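You operate a simulated robot arm through the tools that you are given. There is no shell and no other tool.

The job below is to be done with a simulated robot arm. You get a single attempt, and the scene is never put back.

TASK
Stipple the coated tile at N24 with the light box on High, then lay it in the bay at N25.
Fine: set switch and dial before stippling, switch off at the end; use the pale stiff brush from the rack and put it back; the yellow tile stays, clean.

Only the result counts: the job must be done as asked and must still hold three seconds after the hand-in. Knocking over, shifting, dropping, spilling or breaking anything else fails it.

THE ROBOT
A 6-joint arm with a three-finger gripper, fixed in place. Base frame: the origin is at the foot of the arm, x ahead of it, y to its left, z up. Readings come in mm, rad, newtons and seconds.
Its first joint turns from -2.897 to 2.897 rad. Payload 4.89 kg.
The tool frame sits at the grasp point between the pads (the TCP): z along the fingers, y along the line on which they close. The tips reach 30 mm beyond it. The gripper opens to 164 mm. The gripper's body begins 125 mm behind the TCP.
Orientation is that of the tool frame in the base frame, as a unit quaternion [x, y, z, w]. With the fingers straight down and closing along the base's y, the tool's x points along the base's -x, its y along +y and its z along -z.

THE INTERFACE
- The arm moves only by the tool send_rows. Its argument "steps" is a list of rows, each a list of 7 numbers: the shift along the tool's x, y, z in mm, then the turn, a rotation vector about the tool's x, y, z in degrees, then the gripper command, from -1 (shut) to 1 (fully open), values between in proportion. In form: [[dx, dy, dz, ax, ay, az, claw], ...]. A call has 1 to 20 rows; each row shifts and turns the commanded pose from where the row before left it, along the tool's axes as they then stand. A row lasts 0.2 s, in which the tool goes at most 50 mm and 0.15 rad; a call with a longer step from one row to the next is refused whole, and so is a gripper value outside its range. Where a pose cannot be reached the arm comes as near as it can. A force on the tool above 70 N (or 10 N above the force at the start of the call, whichever is more), or a blocked arm, ends the call early, and 0.2 s more pass. Each finger travels about 108 mm/s and halts on what it meets, pressing with about 26 N; the grip force reading is that of the motor and also rises with nothing between the fingers. The clock runs only during rows and for 0.2 s after the last one: add rows that do not move to give the fingers time. It gives the time, the measured TCP pose, the force on the tool (base axes), the opening and the grip force at its end, in the units of the frame above (readings bear some noise), with the torque about the TCP (base axes, N m) and any sound that the robot's microphone picked up, and new pictures: "pictures" is both (left out), scene, wrist or none.
- Cameras (640 x 400 px; columns grow to the right, rows downward): "scene" is fixed at [51.5, -652, 1384.9]; the picture's right is [0.57, -0.82, 0.00], its down [-0.25, -0.17, -0.95] and it looks along [0.78, 0.55, -0.30] (base axes); focal length 336 px, centre (320, 200). "wrist" rides on the gripper at [76, -2, -152] in the tool frame; the picture's right is [0.02, 1.00, 0.00], its down [-0.88, 0.02, -0.47] and it looks along [-0.47, 0.01, 0.88] (tool axes); focal length 247 px, centre (320, 200). There is no depth. A picture from a camera that has moved, and an enlarged one, comes with that camera's place and axes in the base frame and with its lens.
- lift_body(by): slides the trunk up (or, below 0, down) by that many mm; the arm rides with it, the base frame stays. It gives what a move gives, with no picture.
- enlarge(camera, box): a new picture of the part [left, top, right, bottom] of that camera's present view, enlarged. The clock stands still meanwhile.
- close_job(): hands the job in; it is judged then, once.

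Nothing tells you positions but the pictures and the camera data. Unless the task says otherwise, let go and move clear before handing in.

The tools are called after "Request:" as a command line: name --pt "numbers of a row" for each row, then --argument value for the rest, lists and objects as JSON in quotes. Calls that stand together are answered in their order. send_rows: Moves the arm, as the interface text tells. Its arguments: {"type":"object","properties":{"steps":{"type":"array","items":{"type":"array","items":{"type":"number"}}},"pictures":{"type":"string","enum":["both","scene","wrist","none"]}},"required":["steps"]} The other tools are called the same way: lift_body (by) slides the trunk up or down; enlarge (camera, box) takes an enlarged picture of a part of a camera's view; close_job () hands the job in.

At the start:

```text
t: 0.0
ee_pos: [618.1, 141.7, 1149.2]
tool_rot: [0.0, 1.0, 0.0, -0.001]
wrist_force: [0.8, 0.2, 0.0]
wrist_torque: [0.02, 0.01, 0.01]
finger_gap: 164.2
finger_force: 0.0
trunk travel left (down, up): [-175.0, 215.0]
```

scene: 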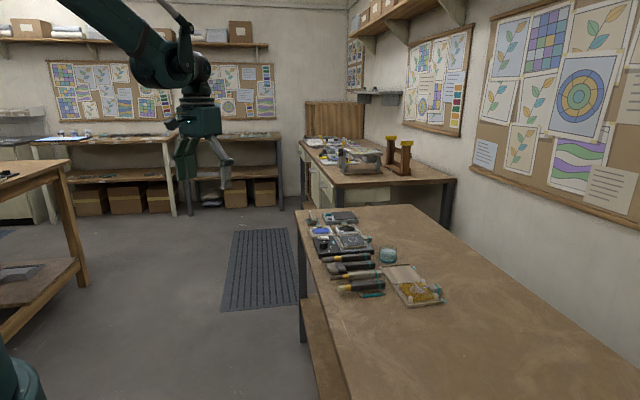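
wrist: 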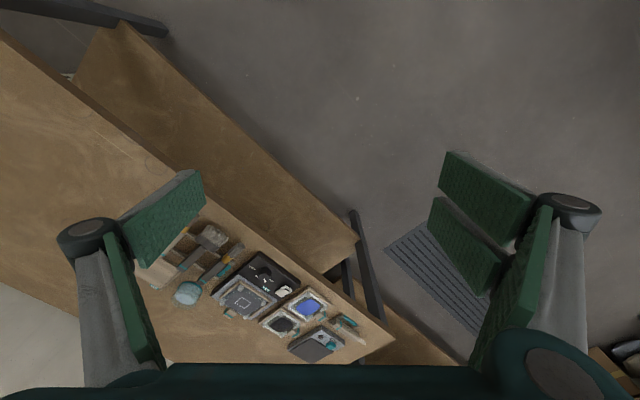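

I see a workbench on the right with a cluster of small items (tiles, light box, brushes, a jar), and another bench further back. I'll enlarge both views to identify the objects before moving.

Request:
enlarge --camera "scene" --box '[290, 200, 450, 310]'

Request:
enlarge --camera "wrist" --box '[130, 200, 400, 370]'

Request:
enlarge --camera "scene" --box '[290, 90, 460, 200]'

```text
3.64 times, centred on (370, 255) of scene
camera zoom: at [51.5, -652.0, 1384.9], right [0.57, -0.82, 0.0], down [-0.25, -0.17, -0.95], along [0.78, 0.55, -0.3], focal length 1220 px, centre (138, 0)
```

zoom: 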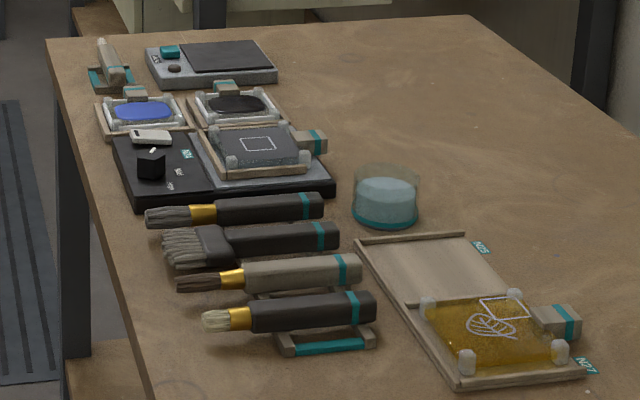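

```text
2.35 times, centred on (265, 285) of wrist
camera zoom: at [542.2, 139.8, 1302.6], right [-0.02, 1.0, 0.0], down [0.88, 0.02, 0.47], along [0.47, 0.01, -0.88], focal length 581 px, centre (449, 0)
```

zoom: 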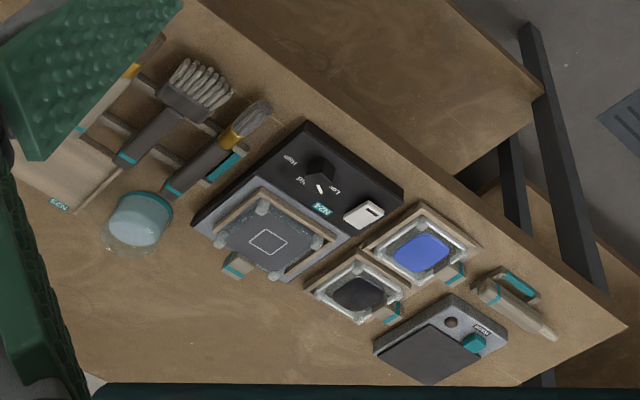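

```text
3.64 times, centred on (375, 145) of scene
camera zoom: at [51.5, -652.0, 1384.9], right [0.57, -0.82, 0.0], down [-0.25, -0.17, -0.95], along [0.78, 0.55, -0.3], focal length 1220 px, centre (120, 400)
```

zoom: 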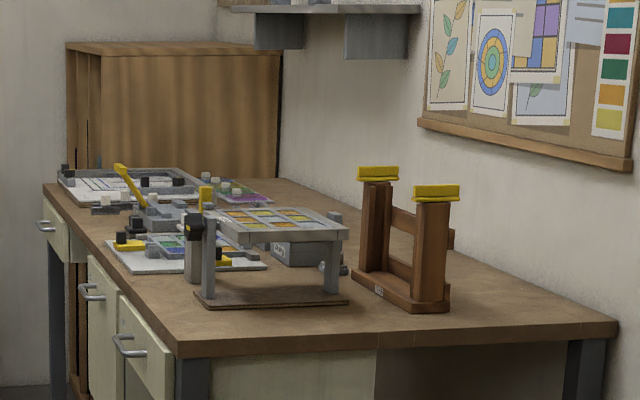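

The near bench holds the light box (N24, dark tile on it, black control panel with dial and switch), the brush rack, a jar, and the N25/N27 tray with the yellow tile. By rough triangulation the box is near (1114, -60, 838). I'll move the hand, staying high, to get a better view.

Request:
send_rows --pt "-25 -35 0 0 0 0 1" --pt "-25 -35 0 0 0 0 1" --pt "-25 -35 0 0 0 0 1" --pt "-25 -35 0 0 0 0 1" --pt "-25 -35 0 0 0 0 1" --pt "-25 -35 0 0 0 0 1" --pt "-25 -35 0 0 0 0 1" --pt "-25 -35 0 0 0 0 1" --pt "0 0 0 0 0 0 1" --pictures "both"

```text
t: 2.0
ee_pos: [817.6, -138.7, 1147.0]
tool_rot: [-0.001, 1.0, 0.0, 0.0]
wrist_force: [0.2, -0.4, -0.9]
wrist_torque: [0.06, 0.11, 0.02]
finger_gap: 164.1
finger_force: 0.1
trunk travel left (down, up): [-175.0, 215.0]
camera wrist: at [741.9, -140.5, 1302.0], right [-0.02, 1.0, 0.0], down [0.88, 0.02, 0.47], along [0.47, 0.01, -0.88], focal length 247 px, centre (320, 200)
```

scene: 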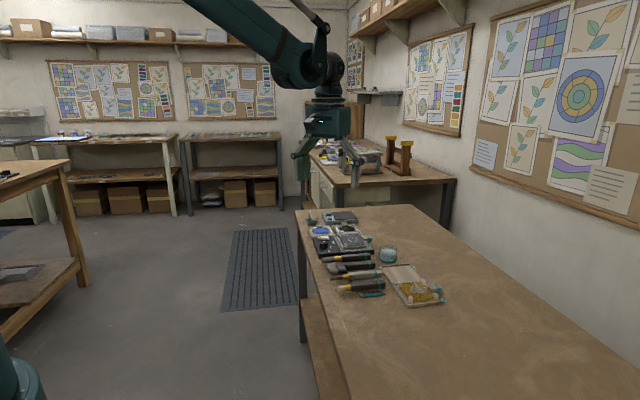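
wrist: 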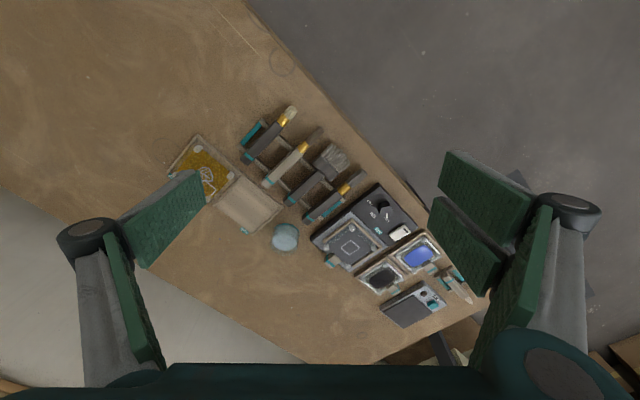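

The hand now sees the whole cluster. I'll enlarge to read labels and shapes.

Request:
enlarge --camera "wrist" --box '[290, 170, 490, 340]'

Request:
enlarge --camera "wrist" --box '[160, 90, 360, 250]'

Request:
enlarge --camera "scene" --box '[300, 220, 380, 270]'

Request:
enlarge --camera "scene" --box '[320, 250, 450, 310]'

```text
2.35 times, centred on (390, 255) of wrist
camera zoom: at [741.9, -140.5, 1302.0], right [-0.02, 1.0, 0.0], down [0.88, 0.02, 0.47], along [0.47, 0.01, -0.88], focal length 581 px, centre (155, 71)
```

zoom: 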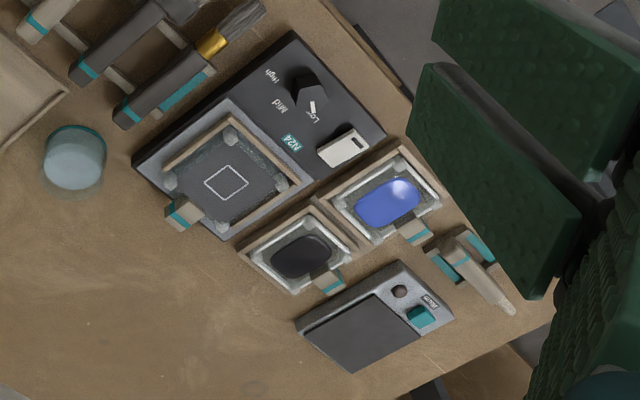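

```text
2.50 times, centred on (260, 170) of wrist
camera zoom: at [741.9, -140.5, 1302.0], right [-0.02, 1.0, 0.0], down [0.88, 0.02, 0.47], along [0.47, 0.01, -0.88], focal length 617 px, centre (470, 275)
```

zoom: 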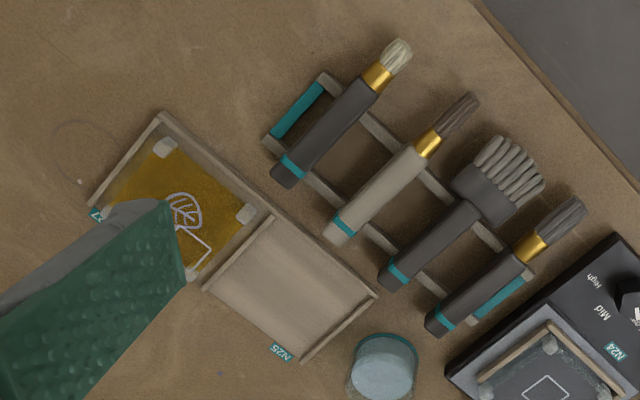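

```text
8.00 times, centred on (340, 245) of scene
camera zoom: at [51.5, -652.0, 1384.9], right [0.57, -0.82, 0.0], down [-0.25, -0.17, -0.95], along [0.78, 0.55, -0.3], focal length 2685 px, centre (160, -160)
```

zoom: 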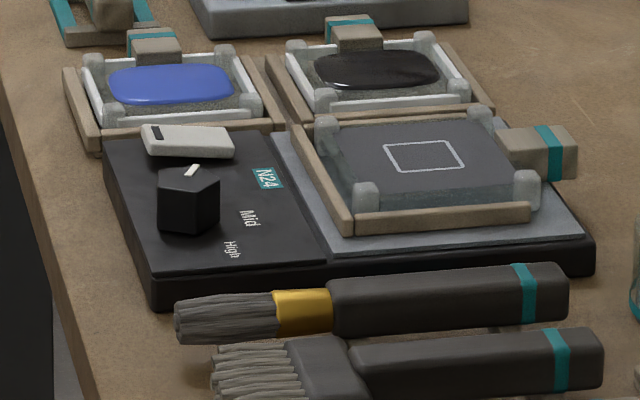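

```text
4.92 times, centred on (385, 280) of scene
camera zoom: at [51.5, -652.0, 1384.9], right [0.57, -0.82, 0.0], down [-0.25, -0.17, -0.95], along [0.78, 0.55, -0.3], focal length 1652 px, centre (0, -194)
```

zoom: 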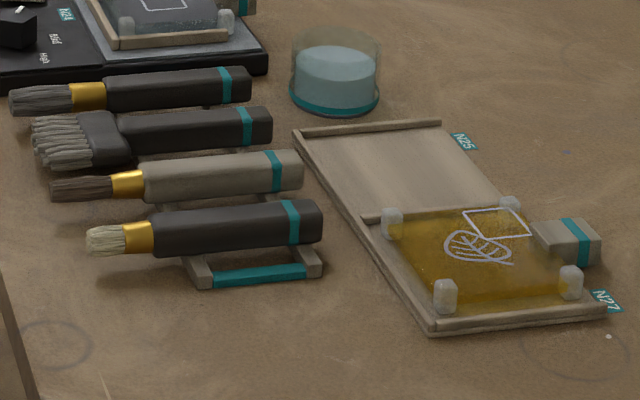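

The table top comes out near z≈800. The pale-bristled brush is at the end of the rack around (870, -250, 822), with its bristles toward the near edge. The dial pointer seems to be at Low. I'll move closer above the light box to read the dial and switch.

Request:
send_rows --pt "-20 25 35 0 0 0 1" --pt "-20 25 35 0 0 0 1" --pt "-20 25 35 0 0 0 1" --pt "-20 25 35 0 0 0 1" --pt "0 0 0 0 0 0 1" --pictures "both"

```text
t: 3.2
ee_pos: [899.4, -36.8, 1011.5]
tool_rot: [0.0, 1.0, 0.0, 0.0]
wrist_force: [1.2, -0.4, -1.1]
wrist_torque: [-0.03, 0.11, -0.03]
finger_gap: 164.3
finger_force: 0.1
trunk travel left (down, up): [-175.0, 215.0]
camera wrist: at [823.1, -38.7, 1164.3], right [-0.02, 1.0, 0.0], down [0.88, 0.02, 0.47], along [0.47, 0.01, -0.88], focal length 247 px, centre (320, 200)
```

scene: 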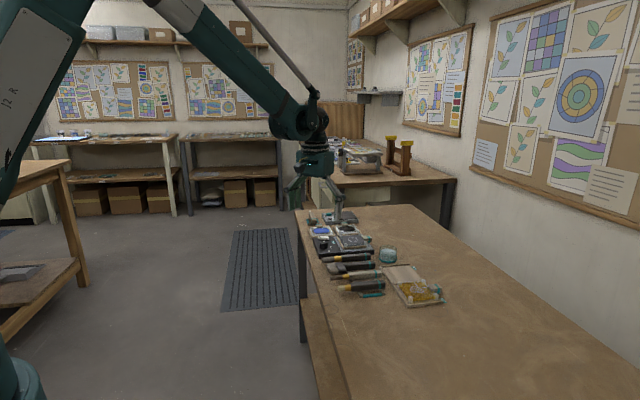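
wrist: 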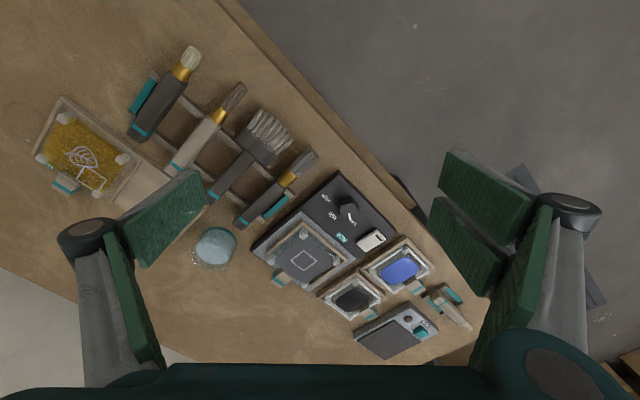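

Request:
enlarge --camera "wrist" --box '[240, 160, 400, 290]'

Request:
enlarge --camera "wrist" --box '[310, 180, 400, 240]'

Request:
enlarge --camera "wrist" --box '[20, 30, 330, 230]'

```text
3.08 times, centred on (320, 225) of wrist
camera zoom: at [823.1, -38.7, 1164.3], right [-0.02, 1.0, 0.0], down [0.88, 0.02, 0.47], along [0.47, 0.01, -0.88], focal length 760 px, centre (320, 123)
```

zoom: 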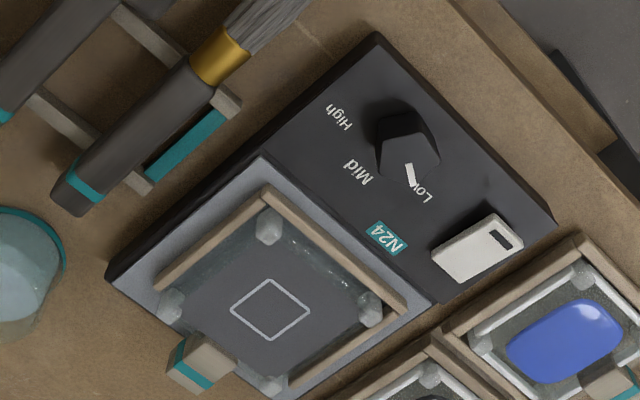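

```text
6.67 times, centred on (355, 210) of wrist
camera zoom: at [823.1, -38.7, 1164.3], right [-0.02, 1.0, 0.0], down [0.88, 0.02, 0.47], along [0.47, 0.01, -0.88], focal length 1646 px, centre (87, 133)
```

zoom: 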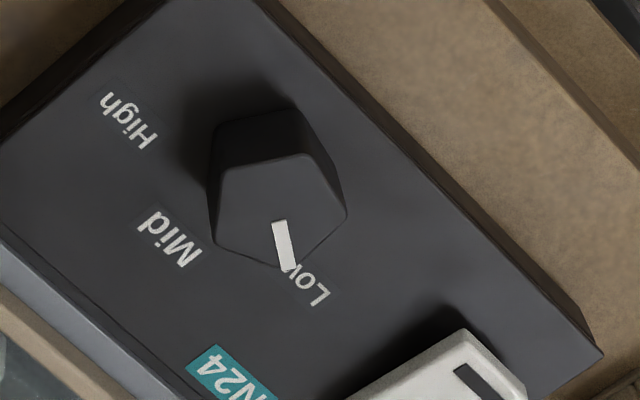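

```text
2.00 times, centred on (175, 130) of wrist
camera zoom: at [823.1, -38.7, 1164.3], right [-0.02, 1.0, 0.0], down [0.88, 0.02, 0.47], along [0.47, 0.01, -0.88], focal length 494 px, centre (610, 340)
```

zoom: 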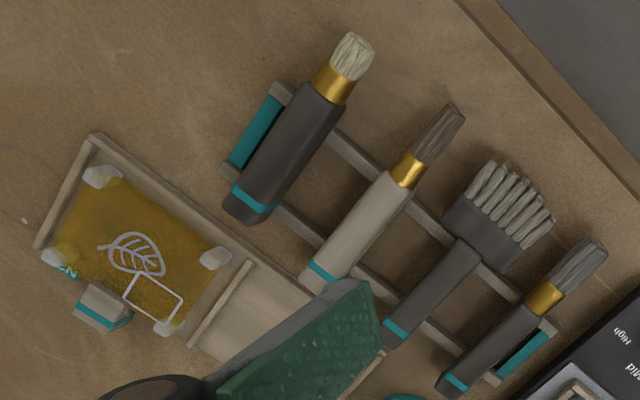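

The dial pointer is at Low, with Mid and High about 60° and 120° clockwise from it. The knob top is near (1012, 10, 840), and the white rocker is beside it. Next I'll hover over the dial, still well above it, to test the reach with the tool straight down.

Request:
send_rows --pt "-30 12 5 0 0 0 1" --pt "-30 12 5 0 0 0 1" --pt "-30 12 5 0 0 0 1" --pt "-23 11 5 0 0 0 1" --pt "0 0 0 0 0 0 1" --pictures "both"

```text
t: 4.4
ee_pos: [1013.3, 6.3, 988.8]
tool_rot: [0.0, 1.0, 0.0, 0.0]
wrist_force: [1.0, 0.2, 0.0]
wrist_torque: [-0.06, 0.07, 0.02]
finger_gap: 164.0
finger_force: 0.1
trunk travel left (down, up): [-175.0, 215.0]
camera wrist: at [936.8, 4.5, 1143.3], right [-0.02, 1.0, 0.0], down [0.88, 0.02, 0.47], along [0.47, 0.01, -0.88], focal length 247 px, centre (320, 200)
```

scene: 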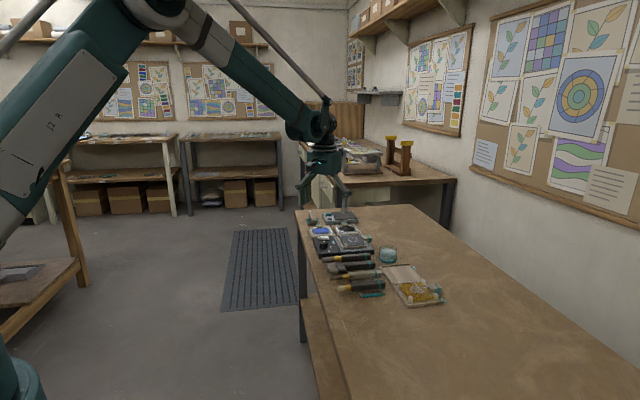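
wrist: 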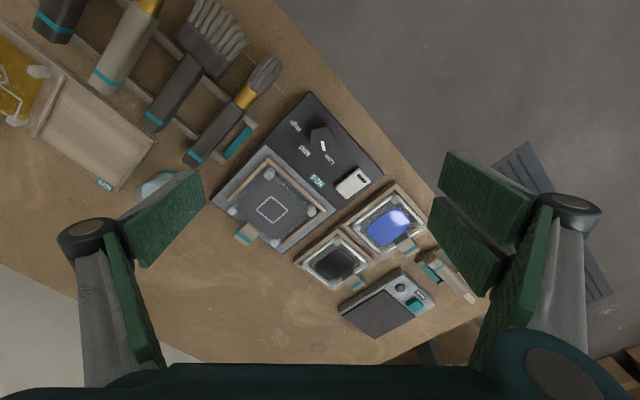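

Request:
enlarge --camera "wrist" --box '[200, 85, 400, 260]'

Request:
enlarge --camera "wrist" --box '[280, 105, 380, 205]'

Request:
enlarge --camera "wrist" --box '[0, 0, 260, 200]'

```text
2.29 times, centred on (300, 172) of wrist
camera zoom: at [936.8, 4.5, 1143.3], right [-0.02, 1.0, 0.0], down [0.88, 0.02, 0.47], along [0.47, 0.01, -0.88], focal length 564 px, centre (366, 263)
```

zoom: 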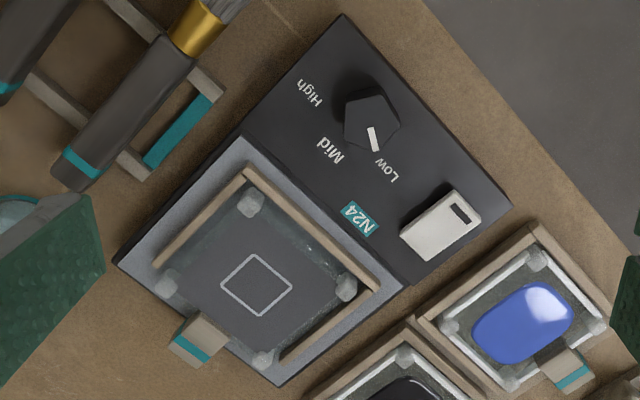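

```text
4.00 times, centred on (330, 155) of wrist
camera zoom: at [936.8, 4.5, 1143.3], right [-0.02, 1.0, 0.0], down [0.88, 0.02, 0.47], along [0.47, 0.01, -0.88], focal length 988 px, centre (280, 380)
```

zoom: 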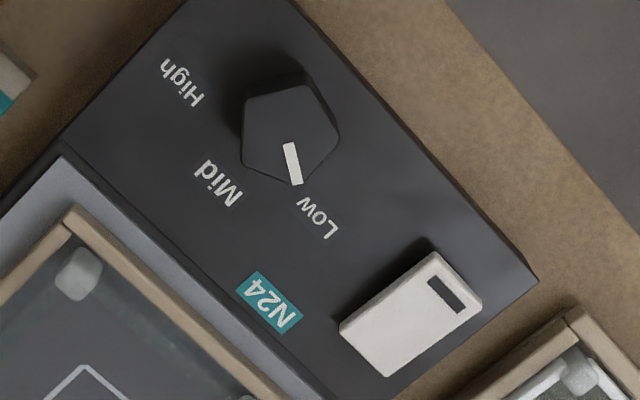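

```text
2.00 times, centred on (130, 100) of wrist
camera zoom: at [936.8, 4.5, 1143.3], right [-0.02, 1.0, 0.0], down [0.88, 0.02, 0.47], along [0.47, 0.01, -0.88], focal length 494 px, centre (700, 400)
```

zoom: 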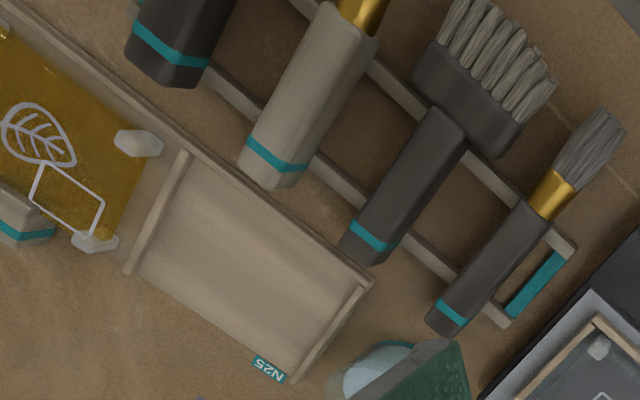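

Request:
enlarge --camera "scene" --box '[308, 228, 348, 258]'

Request:
enlarge --camera "wrist" --box '[330, 160, 380, 205]'

```text
13.33 times, centred on (328, 243) of scene
camera zoom: at [51.5, -652.0, 1384.9], right [0.57, -0.82, 0.0], down [-0.25, -0.17, -0.95], along [0.78, 0.55, -0.3], focal length 4474 px, centre (213, -373)
```

zoom: 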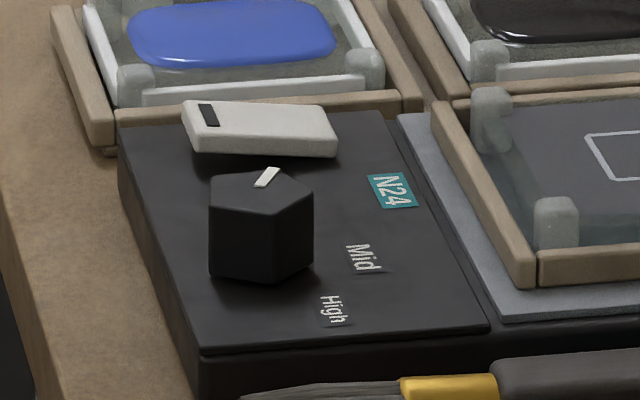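

```text
8.89 times, centred on (355, 182) of wrist
camera zoom: at [936.8, 4.5, 1143.3], right [-0.02, 1.0, 0.0], down [0.88, 0.02, 0.47], along [0.47, 0.01, -0.88], focal length 2195 px, centre (9, 356)
```

zoom: 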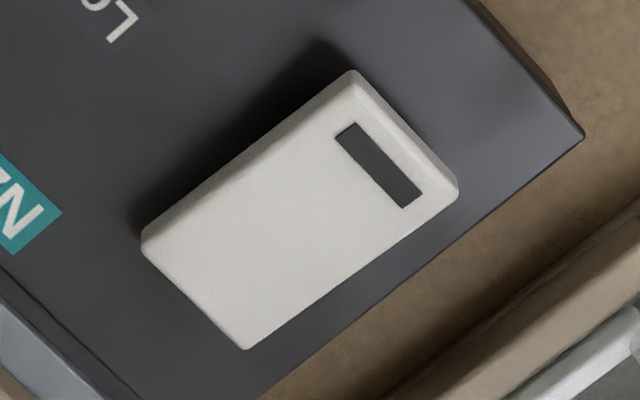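

The rocker's end with the dark bar, toward the near edge, is raised, so pressing it should switch the box on. The bench layout is turned 45°. I'll close the fingers, yaw the tool by 45° and hover over that rocker end.

Request:
send_rows --pt "-25 29 0 0 0 0 -1" --pt "-24.5 29 0 0 0 0 -1" --pt "0 0 0 0 0 7.5 -1" --pt "0 0 0 0 0 7.5 -1" --pt "0 0 0 0 0 7.5 -1" --pt "0 0 0 0 0 7.5 -1" --pt "0 0 0 0 0 7.5 -1" --pt "0 0 0 0 0 7.5 -1" --pt "0 0 0 0 0 0 -1" --pictures "both"

```text
t: 6.4
ee_pos: [1061.0, 65.7, 987.9]
tool_rot: [0.383, 0.924, -0.001, 0.0]
wrist_force: [0.0, -0.3, 0.1]
wrist_torque: [0.03, 0.0, -0.02]
finger_gap: 0.0
finger_force: 25.7
trunk travel left (down, up): [-175.0, 215.0]
camera wrist: at [1006.2, 118.8, 1142.6], right [0.69, 0.72, 0.0], down [0.64, -0.61, 0.47], along [0.34, -0.33, -0.88], focal length 247 px, centre (320, 200)
```

scene: 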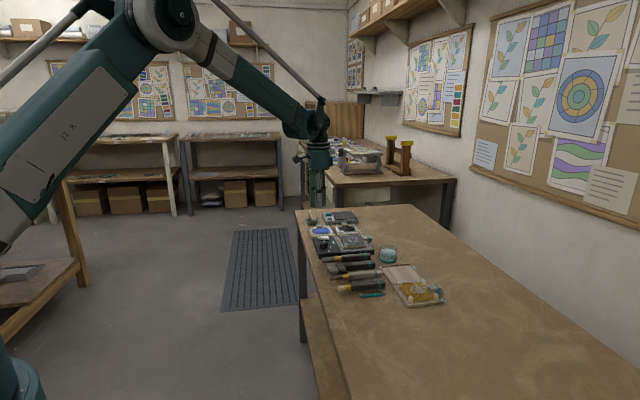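
wrist: 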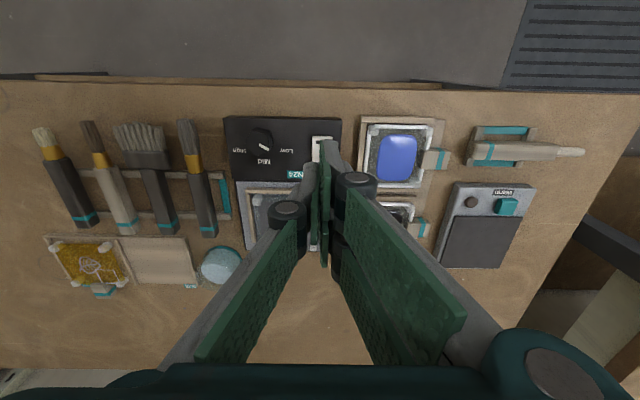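

Request:
enlarge --camera "wrist" --box '[220, 100, 420, 260]'

Request:
enlarge --camera "wrist" --box '[30, 100, 250, 300]'

```text
2.50 times, centred on (320, 180) of wrist
camera zoom: at [1006.2, 118.8, 1142.6], right [0.69, 0.72, 0.0], down [0.64, -0.61, 0.47], along [0.34, -0.33, -0.88], focal length 617 px, centre (320, 250)
```

zoom: 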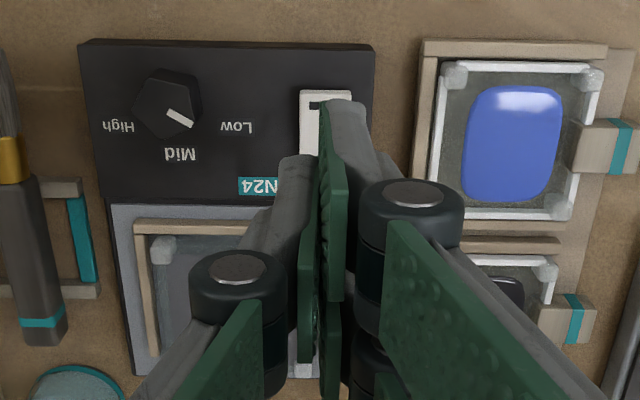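

```text
2.00 times, centred on (140, 200) of wrist
camera zoom: at [1006.2, 118.8, 1142.6], right [0.69, 0.72, 0.0], down [0.64, -0.61, 0.47], along [0.34, -0.33, -0.88], focal length 494 px, centre (680, 200)
```

zoom: 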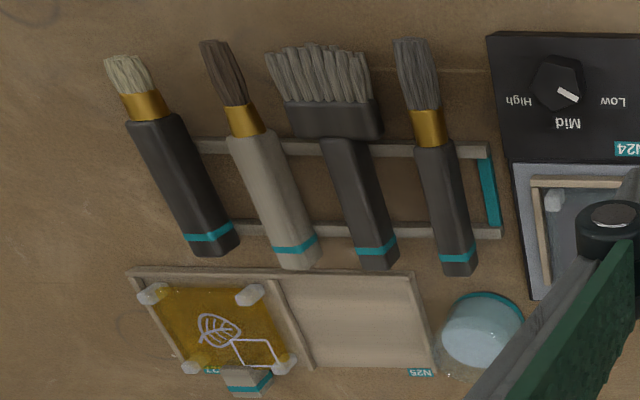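

The view is now aligned with the bench, so picture right runs along the bench and down runs across it. The closed fingertips sit above the barred rocker end, and I'll lower them to just above it.

Request:
send_rows --pt "-2 2 35 0 0 0 -1" --pt "0 0 35 0 0 0 -1" --pt "0 0 30 0 0 0 -1" --pt "0 0 0 0 0 0 -1" --pictures "both"

```text
t: 7.4
ee_pos: [1063.8, 66.7, 889.6]
tool_rot: [0.382, 0.924, 0.0, 0.0]
wrist_force: [0.1, 0.4, -0.8]
wrist_torque: [0.02, 0.02, 0.0]
finger_gap: 0.2
finger_force: 25.9
trunk travel left (down, up): [-175.0, 215.0]
camera wrist: at [1008.3, 118.4, 1042.6], right [0.69, 0.72, 0.0], down [0.64, -0.61, 0.47], along [0.34, -0.33, -0.88], focal length 247 px, centre (320, 200)
```

scene: 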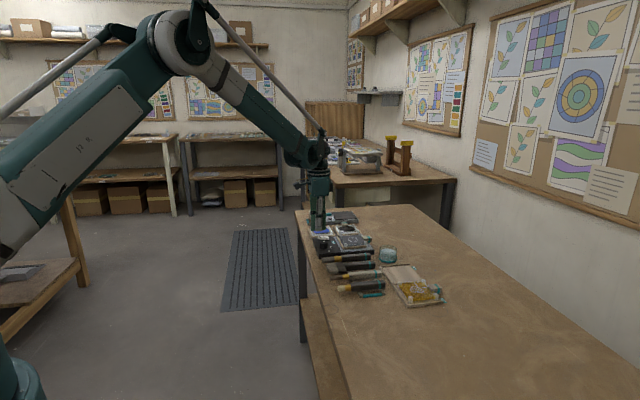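
wrist: 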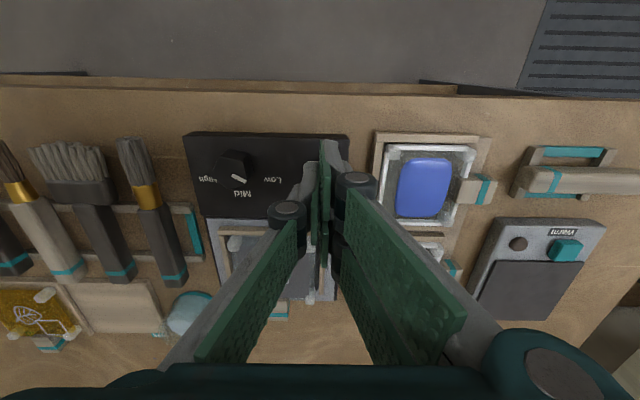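

Request:
enlarge --camera "wrist" --box '[270, 110, 390, 200]'

Request:
enlarge --camera "scene" --box '[295, 190, 355, 260]'

```text
4.44 times, centred on (330, 155) of wrist
camera zoom: at [1008.3, 118.4, 1042.6], right [0.69, 0.72, 0.0], down [0.64, -0.61, 0.47], along [0.34, -0.33, -0.88], focal length 1098 px, centre (276, 400)
```

zoom: 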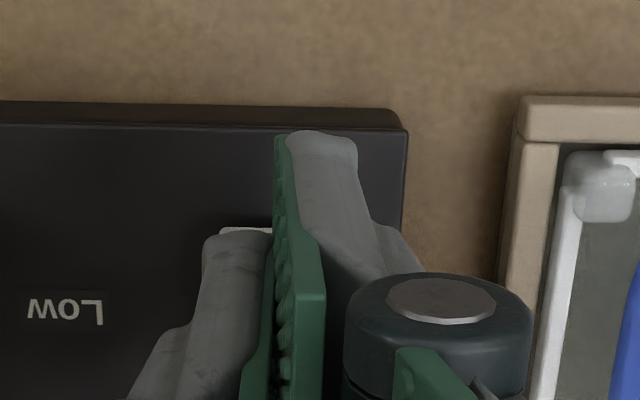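

```text
5.71 times, centred on (325, 225) of scene
camera zoom: at [51.5, -652.0, 1384.9], right [0.57, -0.82, 0.0], down [-0.25, -0.17, -0.95], along [0.78, 0.55, -0.3], focal length 1918 px, centre (291, 57)
```

zoom: 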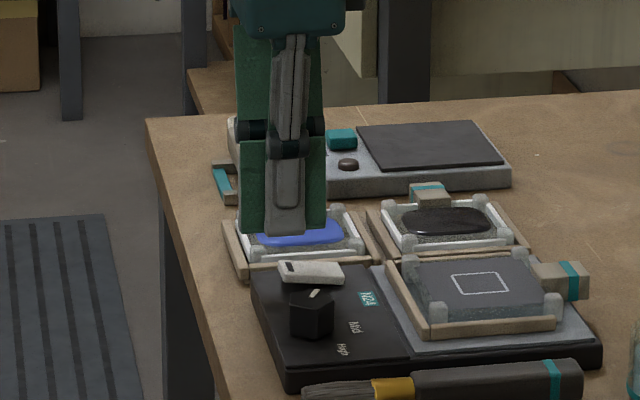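

The fingertips are about 20 mm above the raised end. I'll lower slowly onto it and stop once it flips.

Request:
send_rows --pt "0 0 14 0 0 0 -1" --pt "0 0 3 0 0 0 -1" --pt "0 0 3 0 0 0 -1" --pt "0 0 3 0 0 0 -1" --pt "0 0 0 0 0 0 -1" --pictures "both"

```text
t: 8.6
ee_pos: [1063.8, 66.2, 864.8]
tool_rot: [0.383, 0.924, 0.0, 0.0]
wrist_force: [0.2, 0.2, -0.4]
wrist_torque: [0.0, -0.02, 0.01]
finger_gap: 0.1
finger_force: 25.9
trunk travel left (down, up): [-175.0, 215.0]
camera wrist: at [1008.6, 119.5, 1019.2], right [0.69, 0.72, 0.0], down [0.64, -0.61, 0.47], along [0.34, -0.33, -0.88], focal length 247 px, centre (320, 200)
```

scene: 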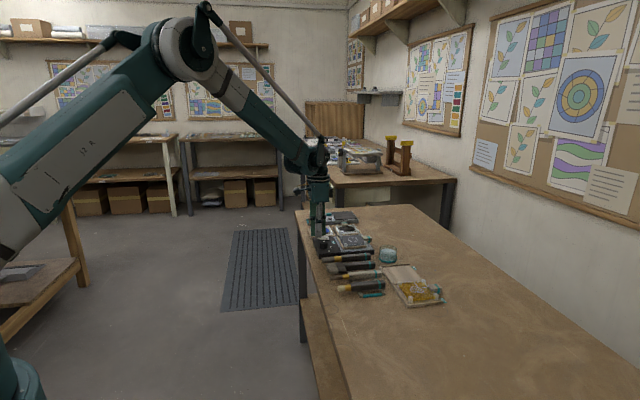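
wrist: 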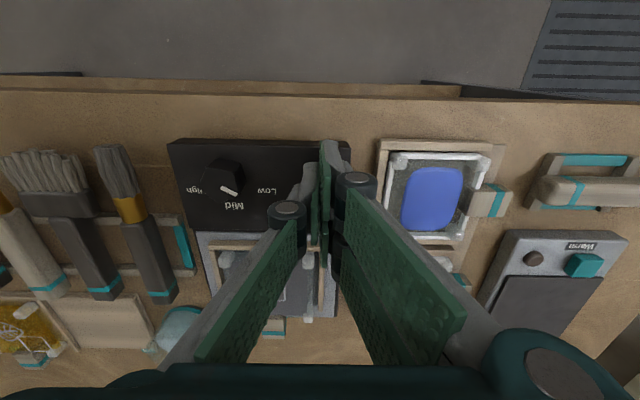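

Request:
enlarge --camera "scene" --box '[305, 215, 345, 255]'

Request:
enlarge --camera "wrist" --box '[280, 120, 380, 190]'

```text
10.00 times, centred on (325, 235) of scene
camera zoom: at [51.5, -652.0, 1384.9], right [0.57, -0.82, 0.0], down [-0.25, -0.17, -0.95], along [0.78, 0.55, -0.3], focal length 3356 px, centre (270, -150)
```

zoom: 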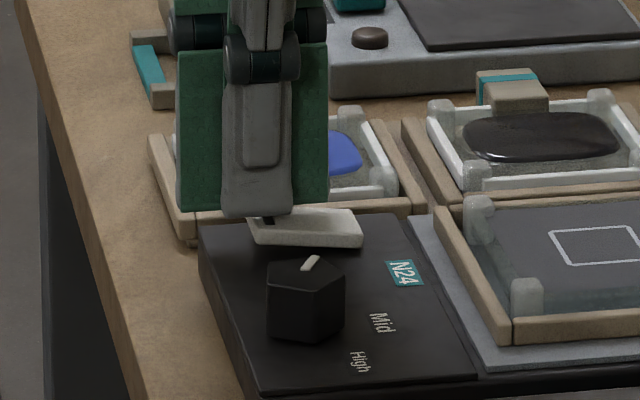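

```text
5.71 times, centred on (330, 155) of wrist
camera zoom: at [1008.6, 119.5, 1019.2], right [0.69, 0.72, 0.0], down [0.64, -0.61, 0.47], along [0.34, -0.33, -0.88], focal length 1411 px, centre (263, 457)
```

zoom: 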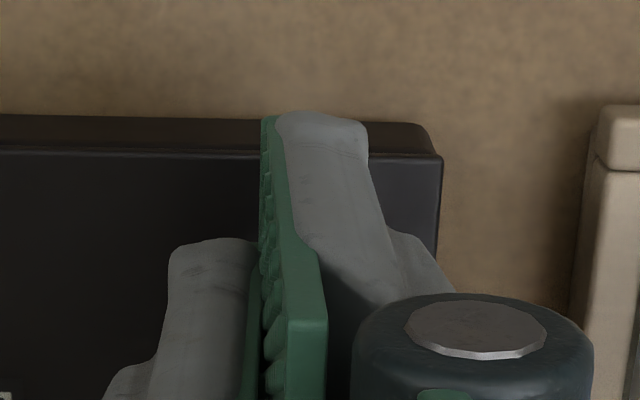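

The tips are nearly touching the rocker. I'll press further in small steps.

Request:
send_rows --pt "0 0 2 0 0 0 -1" --pt "0 0 2 0 0 0 -1" --pt "0 0 2 0 0 0 -1" --pt "0 0 1 0 0 0 -1" --pictures "none"

```text
t: 9.6
ee_pos: [1064.8, 66.3, 858.4]
tool_rot: [0.383, 0.924, 0.0, 0.001]
wrist_force: [2.6, -0.5, 3.6]
wrist_torque: [-0.08, -0.16, 0.05]
finger_gap: 5.9
finger_force: 44.9
trunk travel left (down, up): [-175.0, 215.0]
```

Request:
enlarge --camera "scene" --box '[305, 215, 345, 255]'

Request:
enlarge --camera "wrist" --box '[280, 120, 380, 190]'

```text
10.00 times, centred on (325, 235) of scene
camera zoom: at [51.5, -652.0, 1384.9], right [0.57, -0.82, 0.0], down [-0.25, -0.17, -0.95], along [0.78, 0.55, -0.3], focal length 3356 px, centre (270, -150)
```

zoom: 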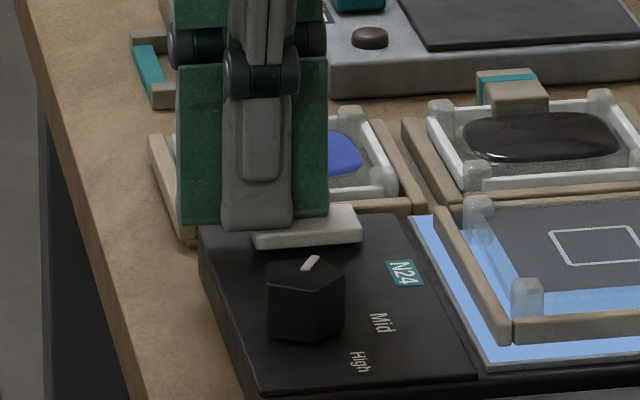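

```text
5.71 times, centred on (330, 155) of wrist
camera zoom: at [1008.7, 119.7, 1013.1], right [0.69, 0.72, 0.0], down [0.64, -0.61, 0.47], along [0.34, -0.33, -0.88], focal length 1411 px, centre (263, 457)
```

zoom: 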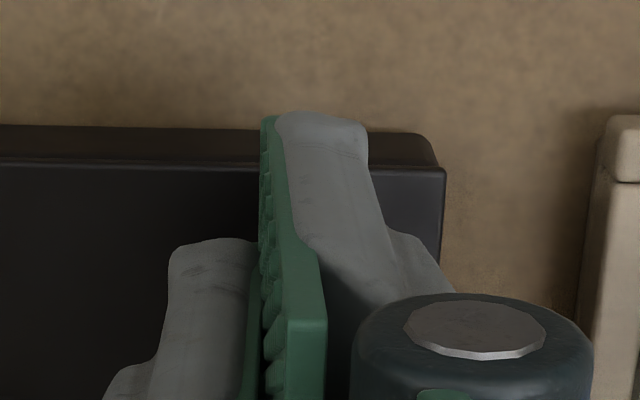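

The switch is on: the plate is glowing blue. I'll back off upward, open the fingers a bit, turn the hand for the pentagonal knob and hover over the dial.

Request:
send_rows --pt "0 0 -30 0 0 0 -1" --pt "0 0 -40 0 0 0 -1" --pt "-1 -40 0 0 0 0 -0.3" --pt "-1 -39.5 0 0 0 0 -0.3" --pt "0 0 0 0 0 -7.8 -0.1" --pt "0 0 0 0 0 -7.8 -0.1" --pt "0 0 0 0 0 -7.8 -0.1" --pt "0 0 0 0 0 -7.8 -0.1" --pt "0 0 0 0 0 -7.8 -0.1" --pt "0 0 0 0 0 -7.8 -0.1" --pt "0 0 0 0 0 -7.8 -0.1" --pt "0 0 0 0 0 -7.8 -0.1" --pt "0 0 0 0 0 -7.8 -0.1" --pt "0 0 0 0 0 -7.8 -0.1" --pt "0 0 0 0 0 0 -0.1" --pictures "both"

```text
t: 12.8
ee_pos: [1008.6, 9.5, 928.9]
tool_rot: [-0.285, 0.958, 0.001, 0.0]
wrist_force: [0.4, -0.2, -0.1]
wrist_torque: [0.0, 0.0, -0.02]
finger_gap: 73.7
finger_force: 0.1
trunk travel left (down, up): [-175.0, 215.0]
camera wrist: at [945.6, -34.4, 1082.5], right [-0.56, 0.83, 0.0], down [0.73, 0.5, 0.47], along [0.39, 0.27, -0.88], focal length 247 px, centre (320, 200)
```

scene: 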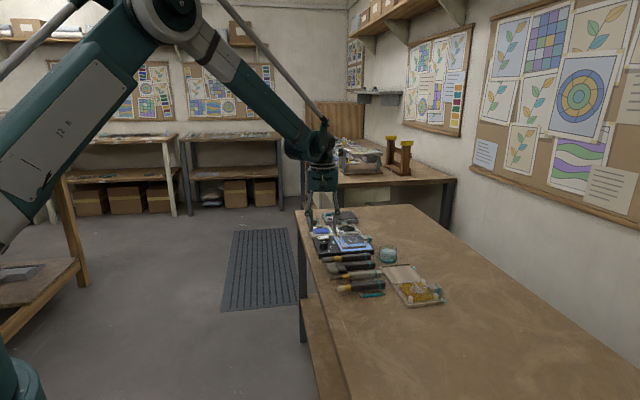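
wrist: 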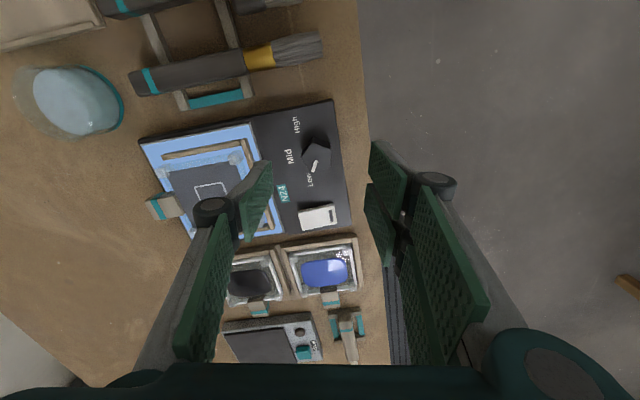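

Request:
enlarge --camera "wrist" --box '[230, 90, 430, 250]'

Request:
enlarge --camera "scene" --box '[295, 190, 355, 260]'

```text
2.50 times, centred on (330, 170) of wrist
camera zoom: at [945.6, -34.4, 1082.5], right [-0.56, 0.83, 0.0], down [0.73, 0.5, 0.47], along [0.39, 0.27, -0.88], focal length 617 px, centre (295, 275)
```

zoom: 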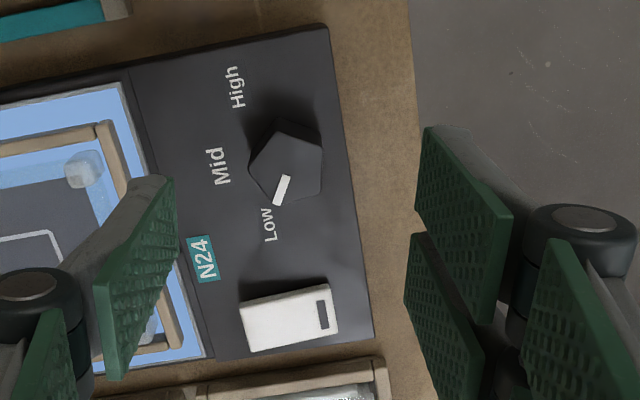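

```text
5.71 times, centred on (325, 225) of scene
camera zoom: at [51.5, -652.0, 1384.9], right [0.57, -0.82, 0.0], down [-0.25, -0.17, -0.95], along [0.78, 0.55, -0.3], focal length 1918 px, centre (291, 57)
```

zoom: 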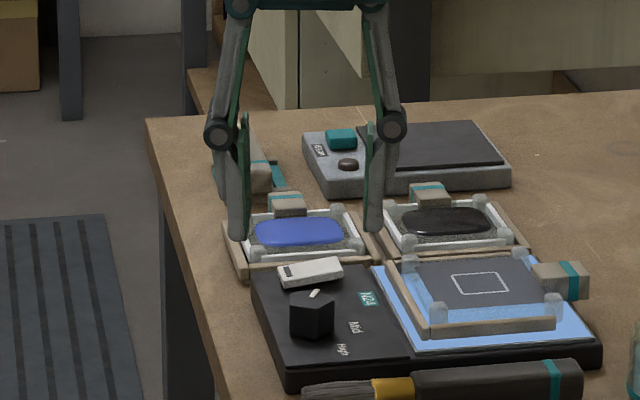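

The fingers straddle the knob well, and one knob flat is parallel to a pad. I'll correct by about 2 mm and descend around it.

Request:
send_rows --pt "2 -2.3 0 0 0 0 -0.3" --pt "0 0 30 0 0 0 -0.3" --pt "0 0 30 0 0 0 -0.3" --pt "0 0 9 0 0 0 -0.3" --pt "0 0 0 0 0 0 -0.3" --pictures "both"

```text
t: 14.0
ee_pos: [1009.1, 5.6, 859.6]
tool_rot: [-0.284, 0.959, -0.001, 0.0]
wrist_force: [0.1, -0.2, -0.9]
wrist_torque: [-0.04, 0.02, 0.04]
finger_gap: 57.3
finger_force: 0.0
trunk travel left (down, up): [-175.0, 215.0]
camera wrist: at [946.1, -37.5, 1013.6], right [-0.56, 0.83, 0.0], down [0.73, 0.5, 0.47], along [0.39, 0.27, -0.88], focal length 247 px, centre (320, 200)
```

scene: 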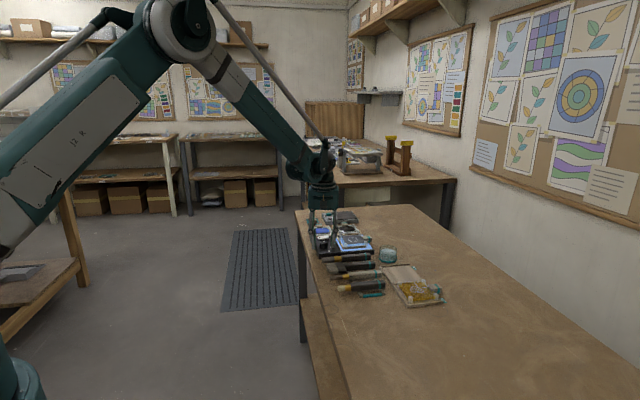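
wrist: 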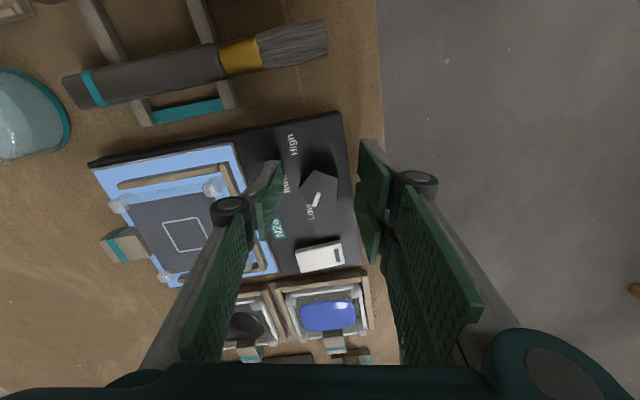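

Request:
enlarge --camera "wrist" --box '[240, 120, 400, 240]'

Request:
enlarge --camera "scene" --box '[300, 210, 350, 260]'

```text
3.33 times, centred on (320, 180) of wrist
camera zoom: at [946.1, -37.5, 1013.6], right [-0.56, 0.83, 0.0], down [0.73, 0.5, 0.47], along [0.39, 0.27, -0.88], focal length 823 px, centre (320, 267)
```

zoom: 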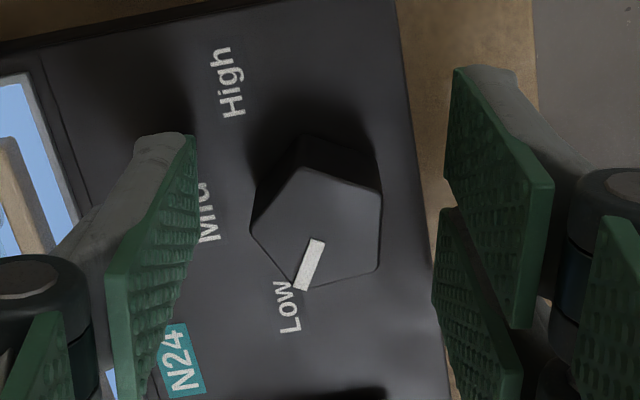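

```text
8.00 times, centred on (325, 235) of scene
camera zoom: at [51.5, -652.0, 1384.9], right [0.57, -0.82, 0.0], down [-0.25, -0.17, -0.95], along [0.78, 0.55, -0.3], focal length 2685 px, centre (280, -80)
```

zoom: 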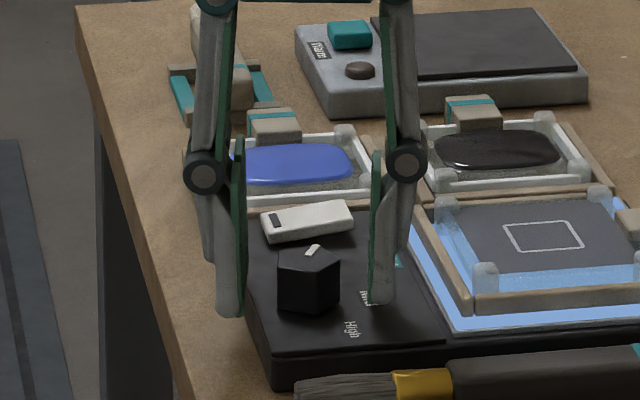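

The knob is centred between the pads with tips a few mm above the panel. I'll close on it.

Request:
send_rows --pt "0 0 0 0 0 0 -0.6" --pt "0 0 0 0 0 0 -0.8" --pt "0 0 0 0 0 0 -1" --pt "0 0 0 0 0 0 -1" --pictures "wrist"

```text
t: 15.0
ee_pos: [1009.4, 3.5, 861.1]
tool_rot: [-0.284, 0.959, 0.0, 0.0]
wrist_force: [10.2, -11.1, 0.1]
wrist_torque: [-0.32, -0.48, -0.09]
finger_gap: 29.7
finger_force: 45.0
trunk travel left (down, up): [-175.0, 215.0]
camera wrist: at [946.4, -38.2, 1013.6], right [-0.56, 0.83, 0.0], down [0.73, 0.5, 0.47], along [0.39, 0.27, -0.88], focal length 247 px, centre (320, 200)
```

wrist: 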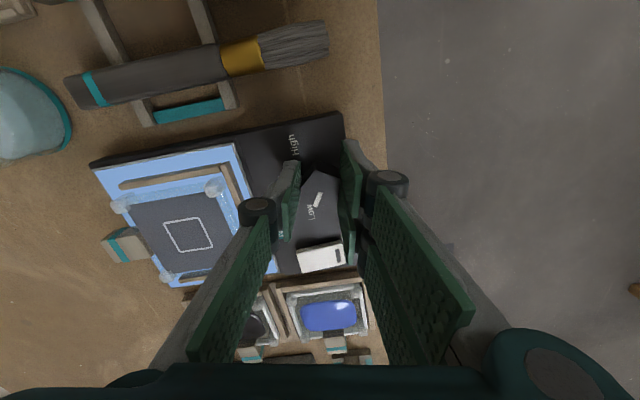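

Request:
send_rows --pt "0 -1.5 0 0 0 0 -1" --pt "0 0 0 0 0 0 -1" --pictures "none"

Request:
enlarge --camera "wrist" --box '[260, 120, 380, 240]'

```text
t: 15.6
ee_pos: [1008.9, 5.3, 861.3]
tool_rot: [-0.284, 0.959, 0.0, 0.0]
wrist_force: [9.6, -1.4, 2.9]
wrist_torque: [-0.01, -0.11, -0.03]
finger_gap: 29.8
finger_force: 45.1
trunk travel left (down, up): [-175.0, 215.0]
```

```text
3.33 times, centred on (320, 180) of wrist
camera zoom: at [946.5, -38.5, 1013.6], right [-0.56, 0.83, 0.0], down [0.73, 0.5, 0.47], along [0.39, 0.27, -0.88], focal length 823 px, centre (320, 267)
```

zoom: 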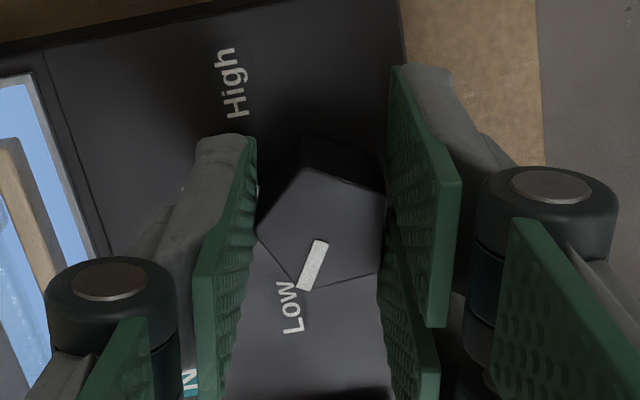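

The knob is held at a 29.7 mm gap with low side force. I'll turn it clockwise toward Mid first, then check.

Request:
send_rows --pt "0.2 0 0 0 0 6 -1" --pt "0.2 0 0 0 0 6 -1" --pt "0.2 0 0 0 0 6 -1" --pt "0.2 0 0 0 0 6 -1" --pt "0.2 0 0 0 0 6 -1" --pt "0 0 0 0 0 0 -1" --pictures "wrist"

Request:
enlarge --camera "wrist" --box '[260, 120, 380, 240]'

```text
t: 17.0
ee_pos: [1009.2, 7.8, 859.3]
tool_rot: [-0.026, 1.0, 0.0, 0.0]
wrist_force: [5.1, 35.8, 2.3]
wrist_torque: [1.23, -0.13, 0.13]
finger_gap: 29.8
finger_force: 44.8
trunk travel left (down, up): [-175.0, 215.0]
camera wrist: at [932.1, 0.8, 1013.6], right [-0.07, 1.0, 0.0], down [0.88, 0.06, 0.47], along [0.47, 0.04, -0.88], focal length 247 px, centre (320, 200)
```

wrist: 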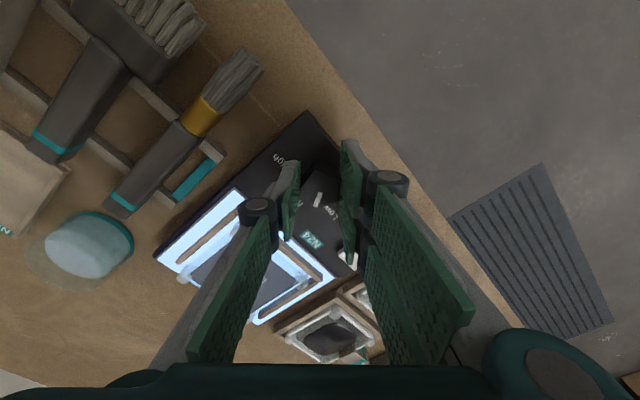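

```text
3.33 times, centred on (320, 180) of wrist
camera zoom: at [932.1, 0.8, 1013.6], right [-0.07, 1.0, 0.0], down [0.88, 0.06, 0.47], along [0.47, 0.04, -0.88], focal length 823 px, centre (320, 267)
```

zoom: 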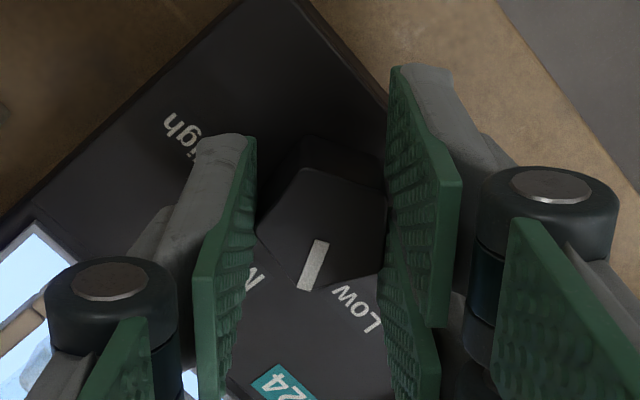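

Request:
send_rows --pt "0 2 0 0 0 0 -1" --pt "0 0 0 0 0 0 -1" --pictures "none"

```text
t: 17.6
ee_pos: [1008.9, 6.7, 860.5]
tool_rot: [-0.026, 1.0, 0.0, 0.0]
wrist_force: [14.4, 29.9, 11.2]
wrist_torque: [0.76, 0.15, 0.13]
finger_gap: 29.7
finger_force: 45.2
trunk travel left (down, up): [-175.0, 215.0]
```

Request:
send_rows --pt "-1 2 0 0 0 0 -1" --pt "0 2 0 0 0 0 -1" --pt "0 0 0 0 0 0 -1" --pictures "wrist"

```text
t: 18.4
ee_pos: [1008.2, 7.4, 860.6]
tool_rot: [-0.025, 1.0, -0.001, 0.0]
wrist_force: [-7.4, -20.1, 2.1]
wrist_torque: [-1.03, 0.12, -0.09]
finger_gap: 29.6
finger_force: 45.1
trunk travel left (down, up): [-175.0, 215.0]
camera wrist: at [932.2, 1.6, 1013.7], right [-0.07, 1.0, 0.0], down [0.88, 0.06, 0.47], along [0.47, 0.03, -0.88], focal length 247 px, centre (320, 200)
```

wrist: 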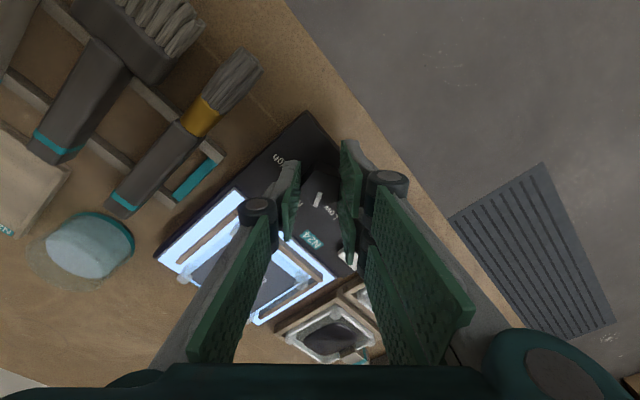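

The knob is following the hand. Its axis seems to sit a few mm off the tool axis, so I'll relieve the side force and orbit slightly while turning on.

Request:
send_rows --pt "0.3 -1.6 0 0 0 0 -1" --pt "0 0.5 0 0 0 6 -1" --pt "0 0.5 0 0 0 6 -1" --pt "0 0.5 0 0 0 6 -1" --pt "0 0.5 0 0 0 6 -1" --pt "0 0 0 0 0 0 -1" --pictures "none"

```text
t: 19.8
ee_pos: [1007.7, 8.4, 859.9]
tool_rot: [0.183, 0.983, 0.0, -0.002]
wrist_force: [-36.5, -34.9, -15.7]
wrist_torque: [-0.92, 0.78, -0.2]
finger_gap: 29.7
finger_force: 45.0
trunk travel left (down, up): [-175.0, 215.0]
```

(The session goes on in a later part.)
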